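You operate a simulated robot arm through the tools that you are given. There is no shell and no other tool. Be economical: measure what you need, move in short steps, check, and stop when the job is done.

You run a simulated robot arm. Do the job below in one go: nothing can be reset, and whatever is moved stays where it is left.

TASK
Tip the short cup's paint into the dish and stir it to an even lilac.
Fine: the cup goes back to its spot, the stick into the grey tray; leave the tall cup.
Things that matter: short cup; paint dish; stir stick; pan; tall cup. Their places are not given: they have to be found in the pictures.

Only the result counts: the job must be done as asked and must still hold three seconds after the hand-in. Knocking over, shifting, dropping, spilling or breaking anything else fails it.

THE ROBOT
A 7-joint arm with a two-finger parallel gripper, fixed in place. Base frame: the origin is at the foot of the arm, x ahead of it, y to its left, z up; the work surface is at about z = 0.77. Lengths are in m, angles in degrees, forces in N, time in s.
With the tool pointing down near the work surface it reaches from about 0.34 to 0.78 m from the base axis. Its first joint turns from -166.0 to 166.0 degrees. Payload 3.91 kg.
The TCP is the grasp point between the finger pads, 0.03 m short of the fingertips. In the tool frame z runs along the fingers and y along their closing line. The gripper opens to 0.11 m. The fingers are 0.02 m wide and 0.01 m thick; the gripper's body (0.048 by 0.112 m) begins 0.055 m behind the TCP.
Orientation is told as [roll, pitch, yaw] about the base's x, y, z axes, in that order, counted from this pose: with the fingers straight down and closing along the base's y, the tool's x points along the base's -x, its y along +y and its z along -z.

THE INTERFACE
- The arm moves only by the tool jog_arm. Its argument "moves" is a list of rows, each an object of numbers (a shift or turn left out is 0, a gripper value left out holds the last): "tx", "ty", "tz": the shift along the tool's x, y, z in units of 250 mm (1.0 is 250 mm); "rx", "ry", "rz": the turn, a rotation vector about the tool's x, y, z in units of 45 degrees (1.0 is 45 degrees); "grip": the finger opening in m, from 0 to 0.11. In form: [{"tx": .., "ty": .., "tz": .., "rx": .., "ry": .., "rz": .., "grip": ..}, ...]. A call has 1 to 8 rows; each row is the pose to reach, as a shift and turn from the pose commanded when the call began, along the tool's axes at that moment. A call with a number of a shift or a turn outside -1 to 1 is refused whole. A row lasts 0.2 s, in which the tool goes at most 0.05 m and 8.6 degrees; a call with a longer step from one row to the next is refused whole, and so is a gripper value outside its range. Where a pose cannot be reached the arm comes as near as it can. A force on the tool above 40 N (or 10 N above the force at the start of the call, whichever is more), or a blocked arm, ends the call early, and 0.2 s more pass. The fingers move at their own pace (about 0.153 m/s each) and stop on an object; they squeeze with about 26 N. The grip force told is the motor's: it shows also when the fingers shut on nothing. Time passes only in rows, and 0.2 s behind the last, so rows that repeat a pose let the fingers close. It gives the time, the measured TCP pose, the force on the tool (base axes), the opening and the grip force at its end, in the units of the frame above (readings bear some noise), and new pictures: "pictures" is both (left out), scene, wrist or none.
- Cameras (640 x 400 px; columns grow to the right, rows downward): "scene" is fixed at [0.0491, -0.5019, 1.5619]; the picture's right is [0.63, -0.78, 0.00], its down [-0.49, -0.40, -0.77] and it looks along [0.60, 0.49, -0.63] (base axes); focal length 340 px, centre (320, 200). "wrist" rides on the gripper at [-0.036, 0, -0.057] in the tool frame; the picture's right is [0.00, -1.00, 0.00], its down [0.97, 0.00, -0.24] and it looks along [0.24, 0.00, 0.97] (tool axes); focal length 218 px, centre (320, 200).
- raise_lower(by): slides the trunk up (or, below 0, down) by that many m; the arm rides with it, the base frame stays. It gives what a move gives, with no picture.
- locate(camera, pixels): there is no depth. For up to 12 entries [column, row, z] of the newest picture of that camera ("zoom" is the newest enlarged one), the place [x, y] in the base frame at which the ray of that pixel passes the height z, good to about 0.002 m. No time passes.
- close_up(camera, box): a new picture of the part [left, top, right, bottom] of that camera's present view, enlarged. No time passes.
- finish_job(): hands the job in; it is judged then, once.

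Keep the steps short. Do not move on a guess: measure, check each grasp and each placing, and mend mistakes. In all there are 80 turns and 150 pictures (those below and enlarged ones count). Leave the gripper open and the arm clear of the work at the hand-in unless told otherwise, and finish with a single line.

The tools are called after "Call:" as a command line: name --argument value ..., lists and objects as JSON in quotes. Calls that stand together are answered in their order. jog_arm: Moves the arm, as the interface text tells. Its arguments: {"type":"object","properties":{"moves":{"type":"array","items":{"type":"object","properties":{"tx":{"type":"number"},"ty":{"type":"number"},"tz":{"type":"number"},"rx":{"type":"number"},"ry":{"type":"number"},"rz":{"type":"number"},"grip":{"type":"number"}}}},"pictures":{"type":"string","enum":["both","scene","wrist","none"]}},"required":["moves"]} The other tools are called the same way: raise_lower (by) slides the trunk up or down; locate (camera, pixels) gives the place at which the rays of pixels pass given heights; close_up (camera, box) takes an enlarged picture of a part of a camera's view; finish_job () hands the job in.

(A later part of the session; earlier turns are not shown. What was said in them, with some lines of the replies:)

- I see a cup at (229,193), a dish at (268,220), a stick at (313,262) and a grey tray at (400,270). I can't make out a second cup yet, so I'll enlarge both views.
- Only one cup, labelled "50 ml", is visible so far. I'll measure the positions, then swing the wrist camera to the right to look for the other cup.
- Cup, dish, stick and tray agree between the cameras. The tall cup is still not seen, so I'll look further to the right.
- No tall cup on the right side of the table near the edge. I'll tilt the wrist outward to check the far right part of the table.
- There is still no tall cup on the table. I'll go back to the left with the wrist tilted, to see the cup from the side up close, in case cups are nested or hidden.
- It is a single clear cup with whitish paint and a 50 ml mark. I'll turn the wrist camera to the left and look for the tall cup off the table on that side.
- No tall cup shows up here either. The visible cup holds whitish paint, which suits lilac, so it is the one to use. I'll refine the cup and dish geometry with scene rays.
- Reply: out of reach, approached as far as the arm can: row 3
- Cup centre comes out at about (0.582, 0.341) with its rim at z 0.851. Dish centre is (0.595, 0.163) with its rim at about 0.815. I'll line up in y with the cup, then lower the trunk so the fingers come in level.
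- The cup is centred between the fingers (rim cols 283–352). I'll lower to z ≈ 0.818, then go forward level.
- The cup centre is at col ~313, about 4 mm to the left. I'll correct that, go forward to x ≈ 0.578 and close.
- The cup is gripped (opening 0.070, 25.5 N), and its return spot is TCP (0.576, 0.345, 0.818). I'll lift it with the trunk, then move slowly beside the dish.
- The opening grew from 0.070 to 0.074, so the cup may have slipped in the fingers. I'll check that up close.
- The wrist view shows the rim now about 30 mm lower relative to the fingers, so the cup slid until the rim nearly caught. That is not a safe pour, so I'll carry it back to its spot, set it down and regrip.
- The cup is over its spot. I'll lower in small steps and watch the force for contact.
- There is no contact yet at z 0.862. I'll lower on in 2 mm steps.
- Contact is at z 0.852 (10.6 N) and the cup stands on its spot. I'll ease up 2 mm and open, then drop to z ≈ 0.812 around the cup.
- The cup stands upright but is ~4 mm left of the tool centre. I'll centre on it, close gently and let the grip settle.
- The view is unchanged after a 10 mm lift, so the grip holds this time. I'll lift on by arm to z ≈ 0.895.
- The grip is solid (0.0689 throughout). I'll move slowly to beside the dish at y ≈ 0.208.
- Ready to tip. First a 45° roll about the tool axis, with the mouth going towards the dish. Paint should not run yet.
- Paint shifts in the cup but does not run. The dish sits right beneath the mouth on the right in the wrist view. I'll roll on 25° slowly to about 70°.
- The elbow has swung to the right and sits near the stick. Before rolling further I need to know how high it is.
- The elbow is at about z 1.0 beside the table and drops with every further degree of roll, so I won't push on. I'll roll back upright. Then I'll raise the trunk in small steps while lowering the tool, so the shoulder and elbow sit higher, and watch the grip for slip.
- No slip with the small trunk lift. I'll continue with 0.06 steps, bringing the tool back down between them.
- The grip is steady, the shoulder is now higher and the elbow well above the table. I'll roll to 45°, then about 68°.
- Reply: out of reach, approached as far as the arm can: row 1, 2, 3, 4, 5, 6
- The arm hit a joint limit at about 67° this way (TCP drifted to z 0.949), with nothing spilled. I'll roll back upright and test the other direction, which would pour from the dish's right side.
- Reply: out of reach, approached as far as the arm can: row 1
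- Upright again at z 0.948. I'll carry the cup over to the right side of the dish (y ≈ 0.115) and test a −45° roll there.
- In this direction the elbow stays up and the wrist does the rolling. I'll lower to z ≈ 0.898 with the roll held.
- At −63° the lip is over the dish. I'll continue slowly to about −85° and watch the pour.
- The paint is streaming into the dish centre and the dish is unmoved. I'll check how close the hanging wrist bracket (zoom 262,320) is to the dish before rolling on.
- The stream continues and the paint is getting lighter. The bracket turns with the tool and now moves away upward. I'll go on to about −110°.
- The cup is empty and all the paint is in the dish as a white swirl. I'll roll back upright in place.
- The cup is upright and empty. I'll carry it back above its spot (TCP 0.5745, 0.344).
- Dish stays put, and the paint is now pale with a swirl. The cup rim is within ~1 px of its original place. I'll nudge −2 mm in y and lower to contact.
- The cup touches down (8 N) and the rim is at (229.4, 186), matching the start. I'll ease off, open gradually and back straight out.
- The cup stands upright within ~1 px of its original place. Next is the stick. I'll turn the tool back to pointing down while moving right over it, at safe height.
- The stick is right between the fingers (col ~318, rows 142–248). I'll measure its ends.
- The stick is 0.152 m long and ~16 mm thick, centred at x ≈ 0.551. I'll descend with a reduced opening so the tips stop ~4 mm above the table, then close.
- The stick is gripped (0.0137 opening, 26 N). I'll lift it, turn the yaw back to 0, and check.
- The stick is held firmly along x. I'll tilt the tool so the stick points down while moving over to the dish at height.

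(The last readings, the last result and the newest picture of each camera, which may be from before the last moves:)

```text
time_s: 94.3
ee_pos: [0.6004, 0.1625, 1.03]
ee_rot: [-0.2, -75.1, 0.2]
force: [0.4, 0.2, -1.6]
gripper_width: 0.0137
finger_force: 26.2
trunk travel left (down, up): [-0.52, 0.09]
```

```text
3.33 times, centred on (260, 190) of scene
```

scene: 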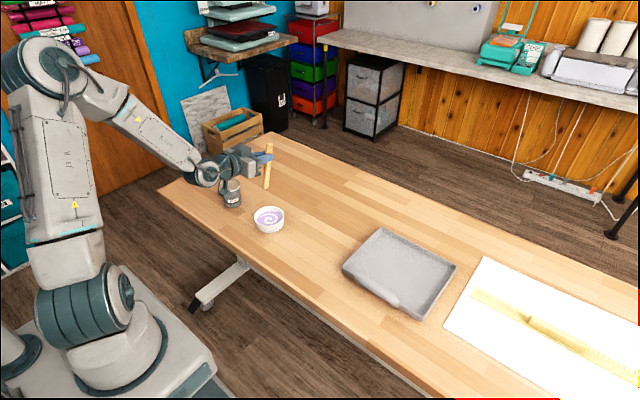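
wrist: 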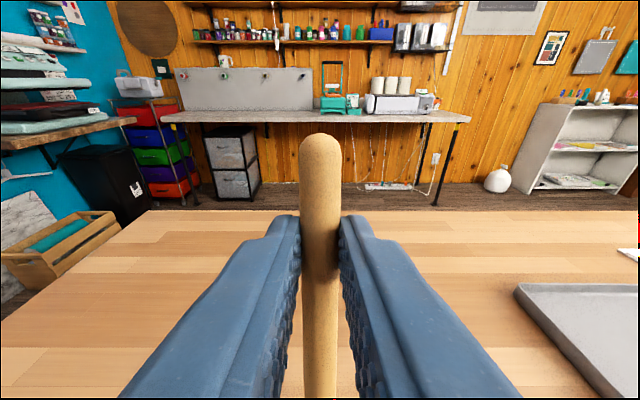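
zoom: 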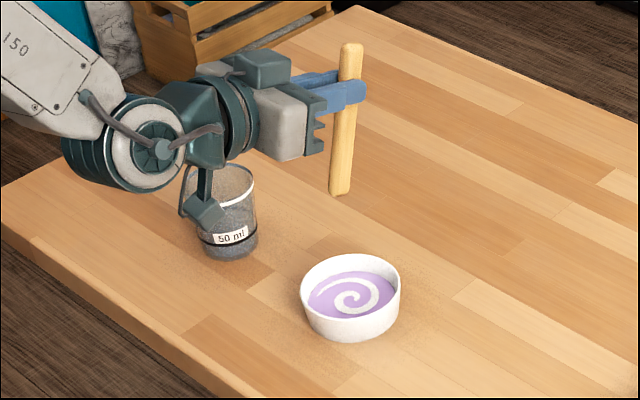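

The stick tip is at scene (266,190). I'll check where it is in plan before lowering into the dish.

Call:
locate --camera "scene" --pixels '[[266, 190, 0.91], [266, 190, 0.917], [266, 190, 0.925]]'

Call:
jog_arm --moves '[{"tx": 0.1, "tz": 0.027}, {"tx": 0.2, "tz": 0.0536}, {"tx": 0.28, "tz": 0.075}, {"tx": 0.35, "tz": 0.094}]' --pictures "scene"

Call:
close_up --camera "scene" --box '[220, 150, 320, 250]'

```text
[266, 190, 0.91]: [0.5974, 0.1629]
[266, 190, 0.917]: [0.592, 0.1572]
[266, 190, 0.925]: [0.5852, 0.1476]
```

```text
time_s: 95.3
ee_pos: [0.5987, 0.1616, 0.9386]
ee_rot: [0.1, -75.1, 0.1]
force: [0.4, 1.0, -0.8]
gripper_width: 0.0136
finger_force: 26.6
trunk travel left (down, up): [-0.52, 0.09]
```

scene: 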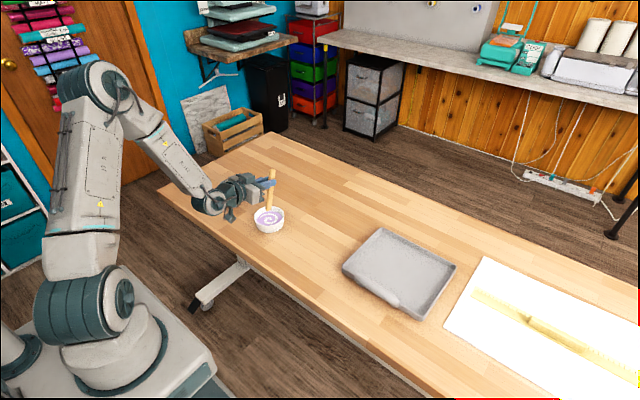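

```text
4.00 times, centred on (270, 200) of scene
```

zoom: 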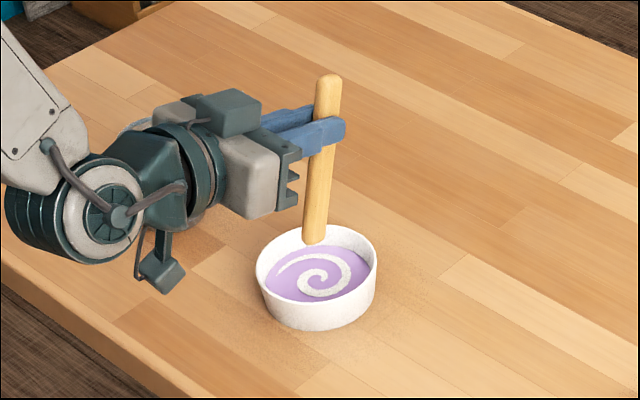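

The tip is above the dish centre. I'll lower ~40 mm into the paint in gentle rows and watch the force.

Call:
jog_arm --moves '[{"tx": 0.05, "tz": 0.0134}, {"tx": 0.1, "tz": 0.027}, {"tx": 0.13, "tz": 0.035}, {"tx": 0.153, "tz": 0.041}]' --pictures "scene"

Call:
close_up --camera "scene" --box '[220, 150, 320, 250]'

```text
time_s: 96.3
ee_pos: [0.6004, 0.1626, 0.8993]
ee_rot: [0.0, -75.0, 0.0]
force: [0.4, 0.0, -0.5]
gripper_width: 0.0137
finger_force: 25.8
trunk travel left (down, up): [-0.52, 0.09]
```

scene: 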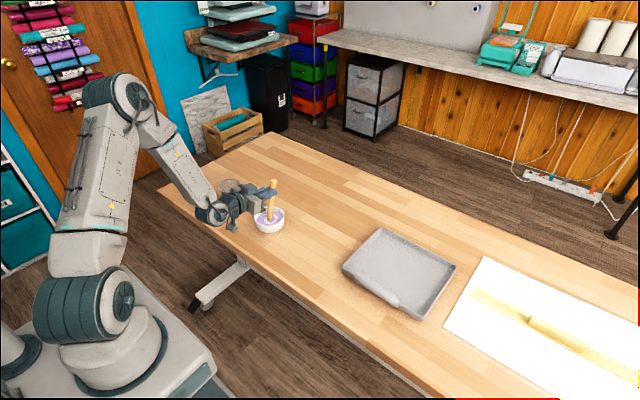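

```text
4.00 times, centred on (270, 200) of scene
```

zoom: 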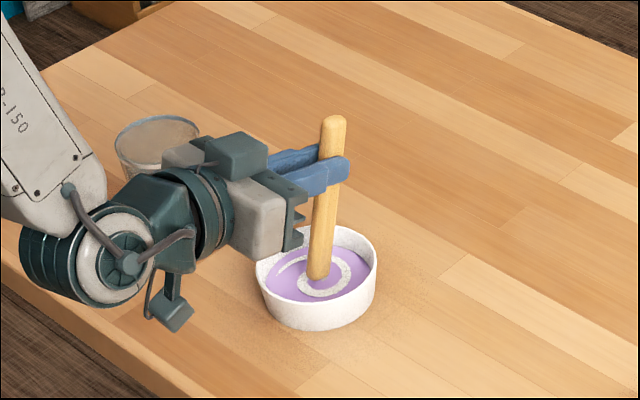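

No contact force, and the tip is at about the paint surface, near the centre. I'll go 4 mm deeper and make one small stirring circle (18 mm radius).

Call:
jog_arm --moves '[{"tx": 0.0155, "tz": 0.004}, {"tx": -0.0031, "tz": 0.0736}, {"tx": 0.0062, "tz": 0.0388, "ty": 0.0624}, {"tx": 0.0248, "tz": -0.0308, "ty": 0.0624}, {"tx": 0.0341, "tz": -0.0656}, {"tx": 0.0248, "tz": -0.0308, "ty": -0.0624}, {"tx": 0.0062, "tz": 0.0388, "ty": -0.0624}, {"tx": 0.0155, "tz": 0.004}]' --pictures "scene"

Call:
close_up --camera "scene" --box '[220, 150, 320, 250]'

```text
time_s: 98.1
ee_pos: [0.6008, 0.1621, 0.8968]
ee_rot: [-0.1, -75.1, 0.0]
force: [-0.1, 0.2, -0.8]
gripper_width: 0.0135
finger_force: 25.4
trunk travel left (down, up): [-0.52, 0.09]
```

scene: 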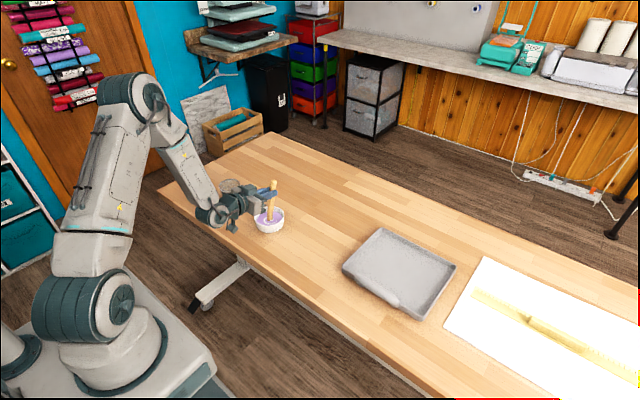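

```text
4.00 times, centred on (270, 200) of scene
```

zoom: 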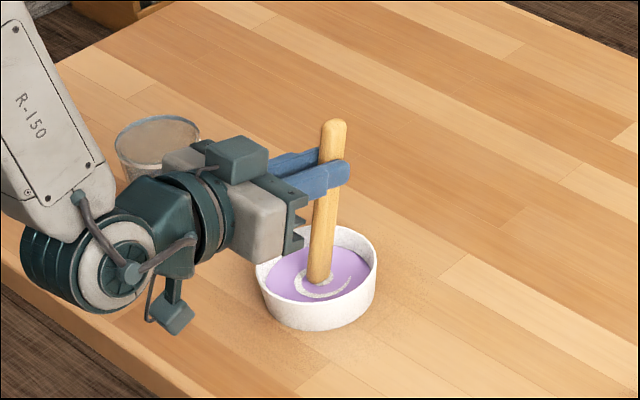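

The white swirl is fading and nothing has moved. I'll do two more circles, then look.

Call:
jog_arm --moves '[{"tx": -0.0186, "tz": 0.0696}, {"tx": -0.0093, "tz": 0.0348, "ty": 0.0624}, {"tx": 0.0093, "tz": -0.0348, "ty": 0.0624}, {"tx": 0.0186, "tz": -0.0696}, {"tx": 0.0093, "tz": -0.0348, "ty": -0.0624}, {"tx": -0.0093, "tz": 0.0348, "ty": -0.0624}, {"tx": -0.0186, "tz": 0.0696}, {"tx": 0}]' --pictures "none"

Call:
jog_arm --moves '[{"tx": -0.0186, "tz": 0.0696}, {"tx": -0.0093, "tz": 0.0348, "ty": 0.0624}, {"tx": 0.0093, "tz": -0.0348, "ty": 0.0624}, {"tx": 0.0186, "tz": -0.0696}, {"tx": 0.0093, "tz": -0.0348, "ty": -0.0624}, {"tx": -0.0093, "tz": 0.0348, "ty": -0.0624}, {"tx": -0.0186, "tz": 0.0696}, {"tx": 0}]' --pictures "scene"

Call:
close_up --camera "scene" --box '[220, 150, 320, 250]'

```text
time_s: 99.9
ee_pos: [0.5989, 0.1615, 0.896]
ee_rot: [0.1, -75.1, 0.1]
force: [-0.6, 0.5, 0.0]
gripper_width: 0.0136
finger_force: 25.9
trunk travel left (down, up): [-0.52, 0.09]
```

```text
time_s: 101.7
ee_pos: [0.599, 0.1625, 0.8946]
ee_rot: [-0.1, -75.2, 0.1]
force: [-0.1, 0.2, 0.0]
gripper_width: 0.0134
finger_force: 26.0
trunk travel left (down, up): [-0.52, 0.09]
```

scene: 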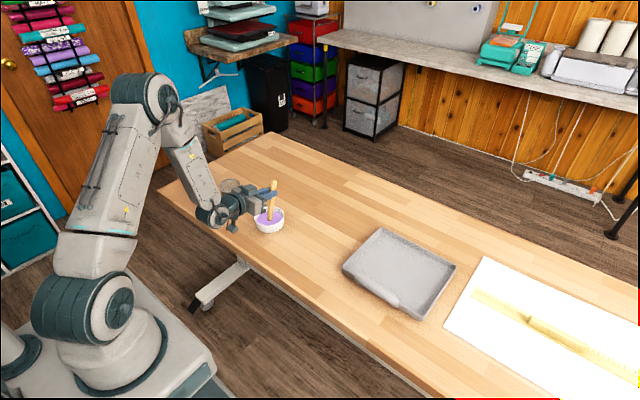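

```text
4.00 times, centred on (270, 200) of scene
```

zoom: 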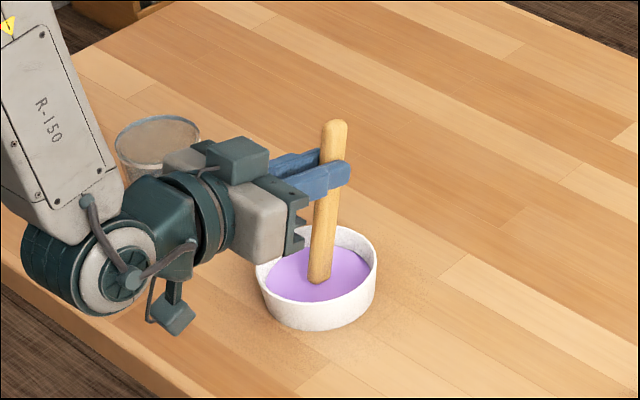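

The paint now looks an even lilac. I'll make one last circle to be sure, then lift the stick out slowly and pause for drips.

Call:
jog_arm --moves '[{"tx": -0.0186, "tz": 0.0696}, {"tx": -0.0093, "tz": 0.0348, "ty": 0.0624}, {"tx": 0.0093, "tz": -0.0348, "ty": 0.0624}, {"tx": 0.0186, "tz": -0.0696}, {"tx": 0.0093, "tz": -0.0348, "ty": -0.0624}, {"tx": -0.0093, "tz": 0.0348, "ty": -0.0624}, {"tx": -0.0186, "tz": 0.0696}, {"tx": 0}]' --pictures "none"

Call:
jog_arm --moves '[{"tx": -0.05, "tz": -0.0134}, {"tx": -0.1, "tz": -0.027}, {"tx": -0.15, "tz": -0.04}, {"tx": -0.15, "tz": -0.04}, {"tx": -0.25, "tz": -0.067}, {"tx": -0.35, "tz": -0.094}, {"tx": -0.45, "tz": -0.12}, {"tx": -0.54, "tz": -0.145}]' --pictures "both"

Call:
close_up --camera "scene" --box '[210, 130, 330, 250]'

```text
time_s: 103.5
ee_pos: [0.5985, 0.1628, 0.8947]
ee_rot: [0.1, -75.1, -0.1]
force: [0.4, -0.1, -0.5]
gripper_width: 0.0133
finger_force: 26.2
trunk travel left (down, up): [-0.52, 0.09]
```

```text
time_s: 105.3
ee_pos: [0.5994, 0.1603, 1.0362]
ee_rot: [0.0, -75.0, 0.0]
force: [-0.4, -0.1, -0.2]
gripper_width: 0.0134
finger_force: 26.1
trunk travel left (down, up): [-0.52, 0.09]
```

scene: 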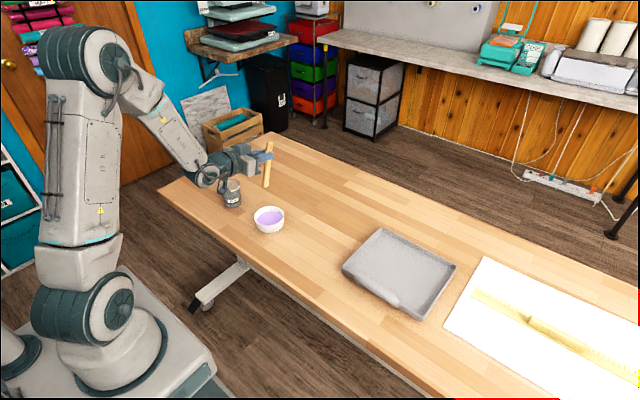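
wrist: 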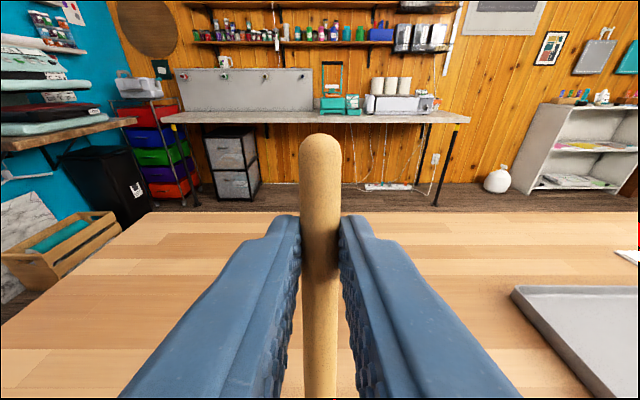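

```text
3.33 times, centred on (270, 190) of scene
```

zoom: 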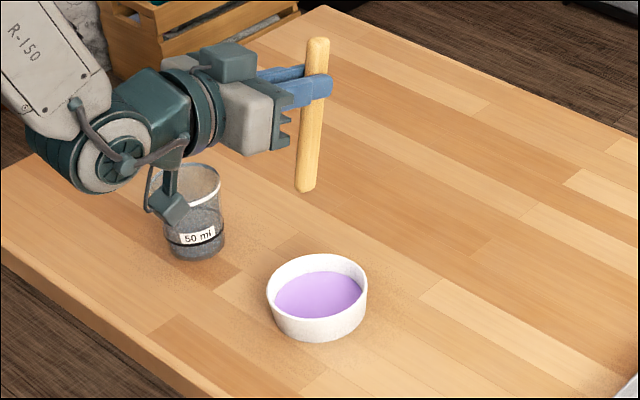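

Even lilac, with no drips and nothing moved. Now I'll carry the stick over to the tray and lay the tool back to vertical.

Call:
jog_arm --moves '[{"ty": -0.1}, {"ty": -0.27}, {"ty": -0.45}, {"ty": -0.63}, {"ty": -0.8}, {"ty": -0.95}]' --pictures "none"

Call:
jog_arm --moves '[{"ry": 0.18, "ty": -0.12}, {"ry": 0.36, "ty": -0.24}, {"ry": 0.54, "ty": -0.36}, {"ry": 0.72, "ty": -0.48}, {"ry": 0.9, "ty": -0.57}]' --pictures "none"

Call:
jog_arm --moves '[{"ry": 0.16, "tx": -0.08, "tz": 0.055}, {"ry": 0.32, "tx": -0.16, "tz": 0.11}, {"ry": 0.48, "tx": -0.24, "tz": 0.165}, {"ry": 0.64, "tx": -0.32, "tz": 0.22}, {"ry": 0.767, "tx": -0.395, "tz": 0.273}]' --pictures "both"

```text
time_s: 106.7
ee_pos: [0.5992, -0.0771, 1.0342]
ee_rot: [0.2, -75.1, -0.1]
force: [0.5, -0.1, 0.3]
gripper_width: 0.0136
finger_force: 26.1
trunk travel left (down, up): [-0.52, 0.09]
```

```text
time_s: 107.9
ee_pos: [0.6009, -0.2174, 1.0347]
ee_rot: [0.0, -34.7, -0.1]
force: [0.0, -1.3, 0.6]
gripper_width: 0.0135
finger_force: 26.0
trunk travel left (down, up): [-0.52, 0.09]
```

```text
time_s: 109.1
ee_pos: [0.7199, -0.2193, 1.0345]
ee_rot: [0.0, 0.2, -0.1]
force: [-0.3, 0.2, -0.3]
gripper_width: 0.0135
finger_force: 25.5
trunk travel left (down, up): [-0.52, 0.09]
```

scene: 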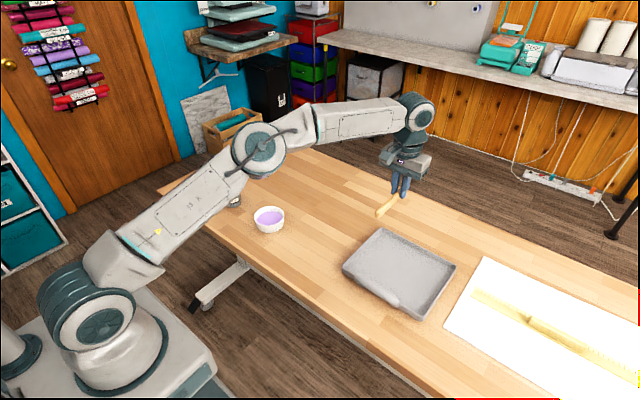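
wrist: 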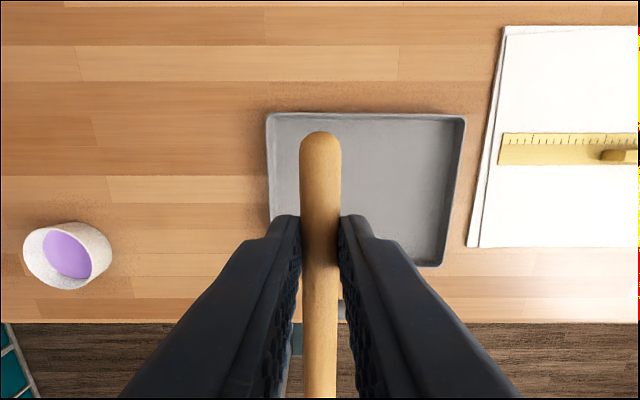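

I'll measure the tray edges from here to place the stick well inside.

Call:
locate --camera "wrist" --pixels '[[268, 116, 0.79], [465, 118, 0.79], [437, 265, 0.79], [275, 125, 0.775], [430, 258, 0.775], [278, 220, 0.775]]'

```text
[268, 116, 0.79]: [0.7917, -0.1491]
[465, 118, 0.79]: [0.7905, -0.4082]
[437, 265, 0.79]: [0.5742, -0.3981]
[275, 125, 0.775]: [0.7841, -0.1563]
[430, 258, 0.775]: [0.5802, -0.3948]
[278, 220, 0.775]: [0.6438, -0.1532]
```

The tray interior spans x 0.582–0.784, y −0.156…−0.40. The stick will lie at x ≈ 0.61–0.76, y −0.22, well inside. I'll lower to just above the tray floor.

Call:
jog_arm --moves '[{"tz": 0.15}, {"tz": 0.32}, {"tz": 0.5}, {"tz": 0.65}, {"tz": 0.77}, {"tz": 0.84}, {"tz": 0.884}]' --pictures "none"

Call:
jog_arm --moves '[{"tz": 0.008}, {"tz": 0.016}]' --pictures "both"

Call:
close_up --camera "scene" --box '[330, 200, 470, 330]'

```text
time_s: 110.7
ee_pos: [0.719, -0.2177, 0.8136]
ee_rot: [-0.1, 0.0, 0.1]
force: [0.0, 0.2, -0.5]
gripper_width: 0.0135
finger_force: 25.4
trunk travel left (down, up): [-0.52, 0.09]
```

```text
time_s: 111.3
ee_pos: [0.7199, -0.2191, 0.8117]
ee_rot: [0.0, -0.2, -0.1]
force: [1.0, -1.0, 7.0]
gripper_width: 0.0137
finger_force: 26.1
trunk travel left (down, up): [-0.52, 0.09]
```

scene: 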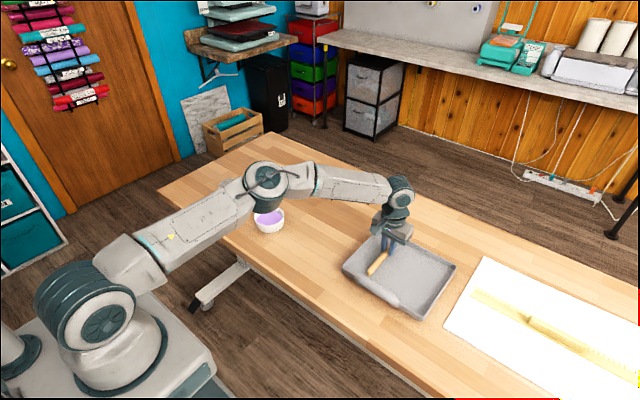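
wrist: 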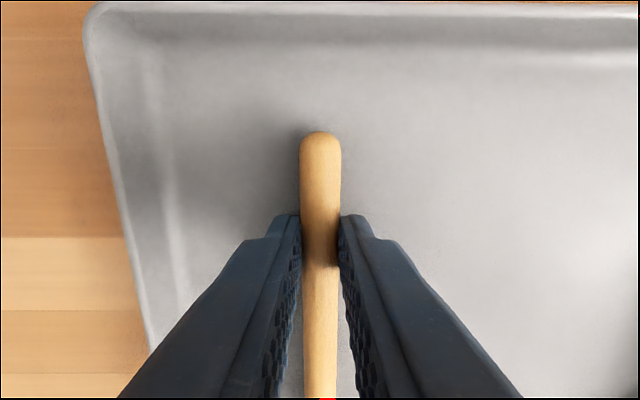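

```text
3.08 times, centred on (400, 265) of scene
```

zoom: 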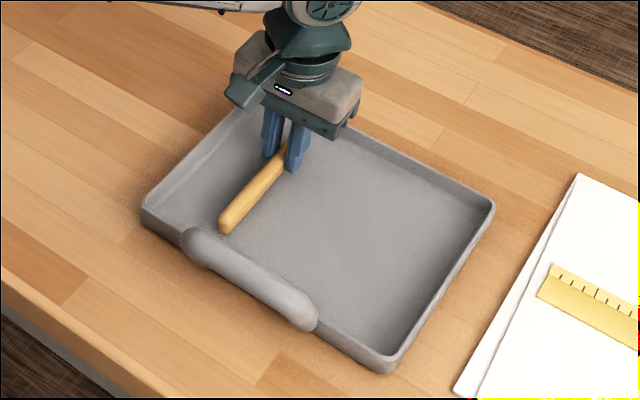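

The stick rests on the tray floor (7 N). I'll ease off slightly, open modestly, then rise straight up.

Call:
jog_arm --moves '[{"tz": -0.006}, {"tz": -0.006, "grip": 0.03}, {"tz": -0.006, "grip": 0.05}, {"tz": -0.006, "grip": 0.05}]' --pictures "none"

Call:
jog_arm --moves '[{"tz": -0.08}, {"tz": -0.2}, {"tz": -0.38}, {"tz": -0.56}, {"tz": -0.74}, {"tz": -0.9}]' --pictures "none"

Call:
jog_arm --moves '[{"tx": 0.15, "grip": 0.11}, {"tx": 0.33}, {"tx": 0.51}, {"tx": 0.69}, {"tx": 0.85}]' --pictures "both"

Call:
close_up --camera "scene" --box '[190, 160, 350, 290]'

Call:
close_up --camera "scene" --box '[330, 200, 470, 330]'

```text
time_s: 112.3
ee_pos: [0.7191, -0.2184, 0.8118]
ee_rot: [0.0, -0.1, 0.0]
force: [0.3, 0.0, -0.9]
gripper_width: 0.0502
finger_force: 0.1
trunk travel left (down, up): [-0.52, 0.09]
```

```text
time_s: 113.7
ee_pos: [0.7194, -0.2187, 1.037]
ee_rot: [0.0, 0.0, 0.0]
force: [0.1, 0.0, 0.1]
gripper_width: 0.05
finger_force: 0.2
trunk travel left (down, up): [-0.52, 0.09]
```

```text
time_s: 114.9
ee_pos: [0.5072, -0.2174, 1.0361]
ee_rot: [-0.1, -0.1, 0.0]
force: [-0.4, 0.5, -0.2]
gripper_width: 0.1097
finger_force: 0.0
trunk travel left (down, up): [-0.52, 0.09]
```

scene: 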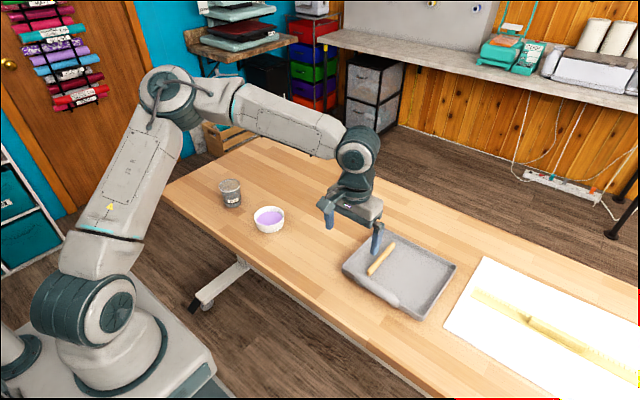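
wrist: 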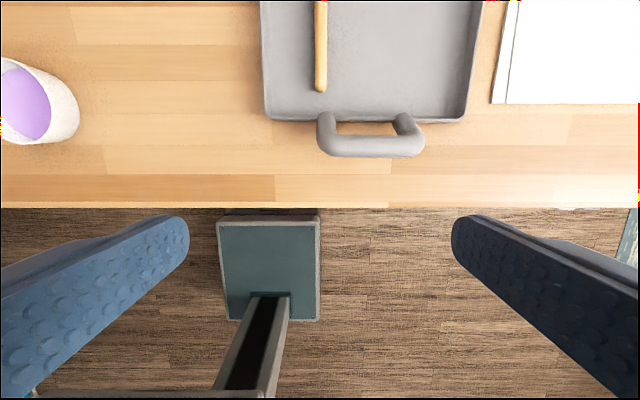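

```text
3.08 times, centred on (270, 225) of scene
```

zoom: 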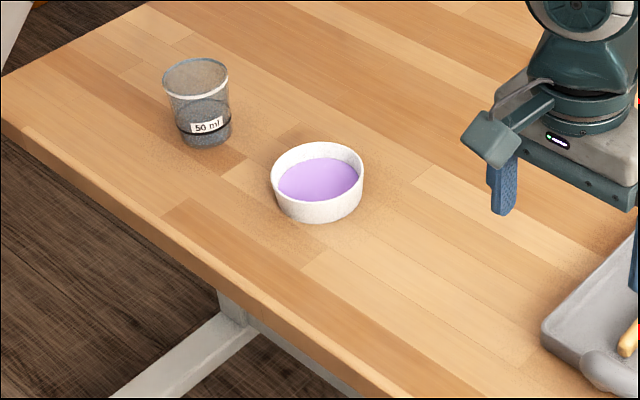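

```text
3.08 times, centred on (400, 265) of scene
```

zoom: 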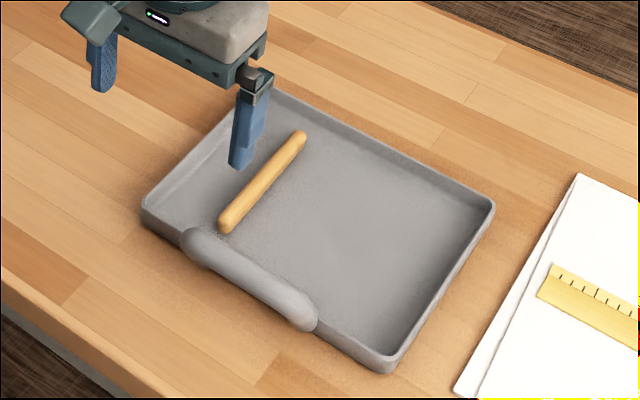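

The cup is upright on its spot, the dish holds an even lilac, the stick lies flat in the tray, and the open gripper is at z 1.04, clear of everything. I'll hand in.

Call:
finish_job

```text
The job is handed in.
```

The short cup's paint is in the dish, stirred to an even lilac; the cup is back within about 2 mm of its spot and the stick is in the grey tray; I never saw a tall cup in any picture, so I treated the only cup (marked 50 ml) as the short one.
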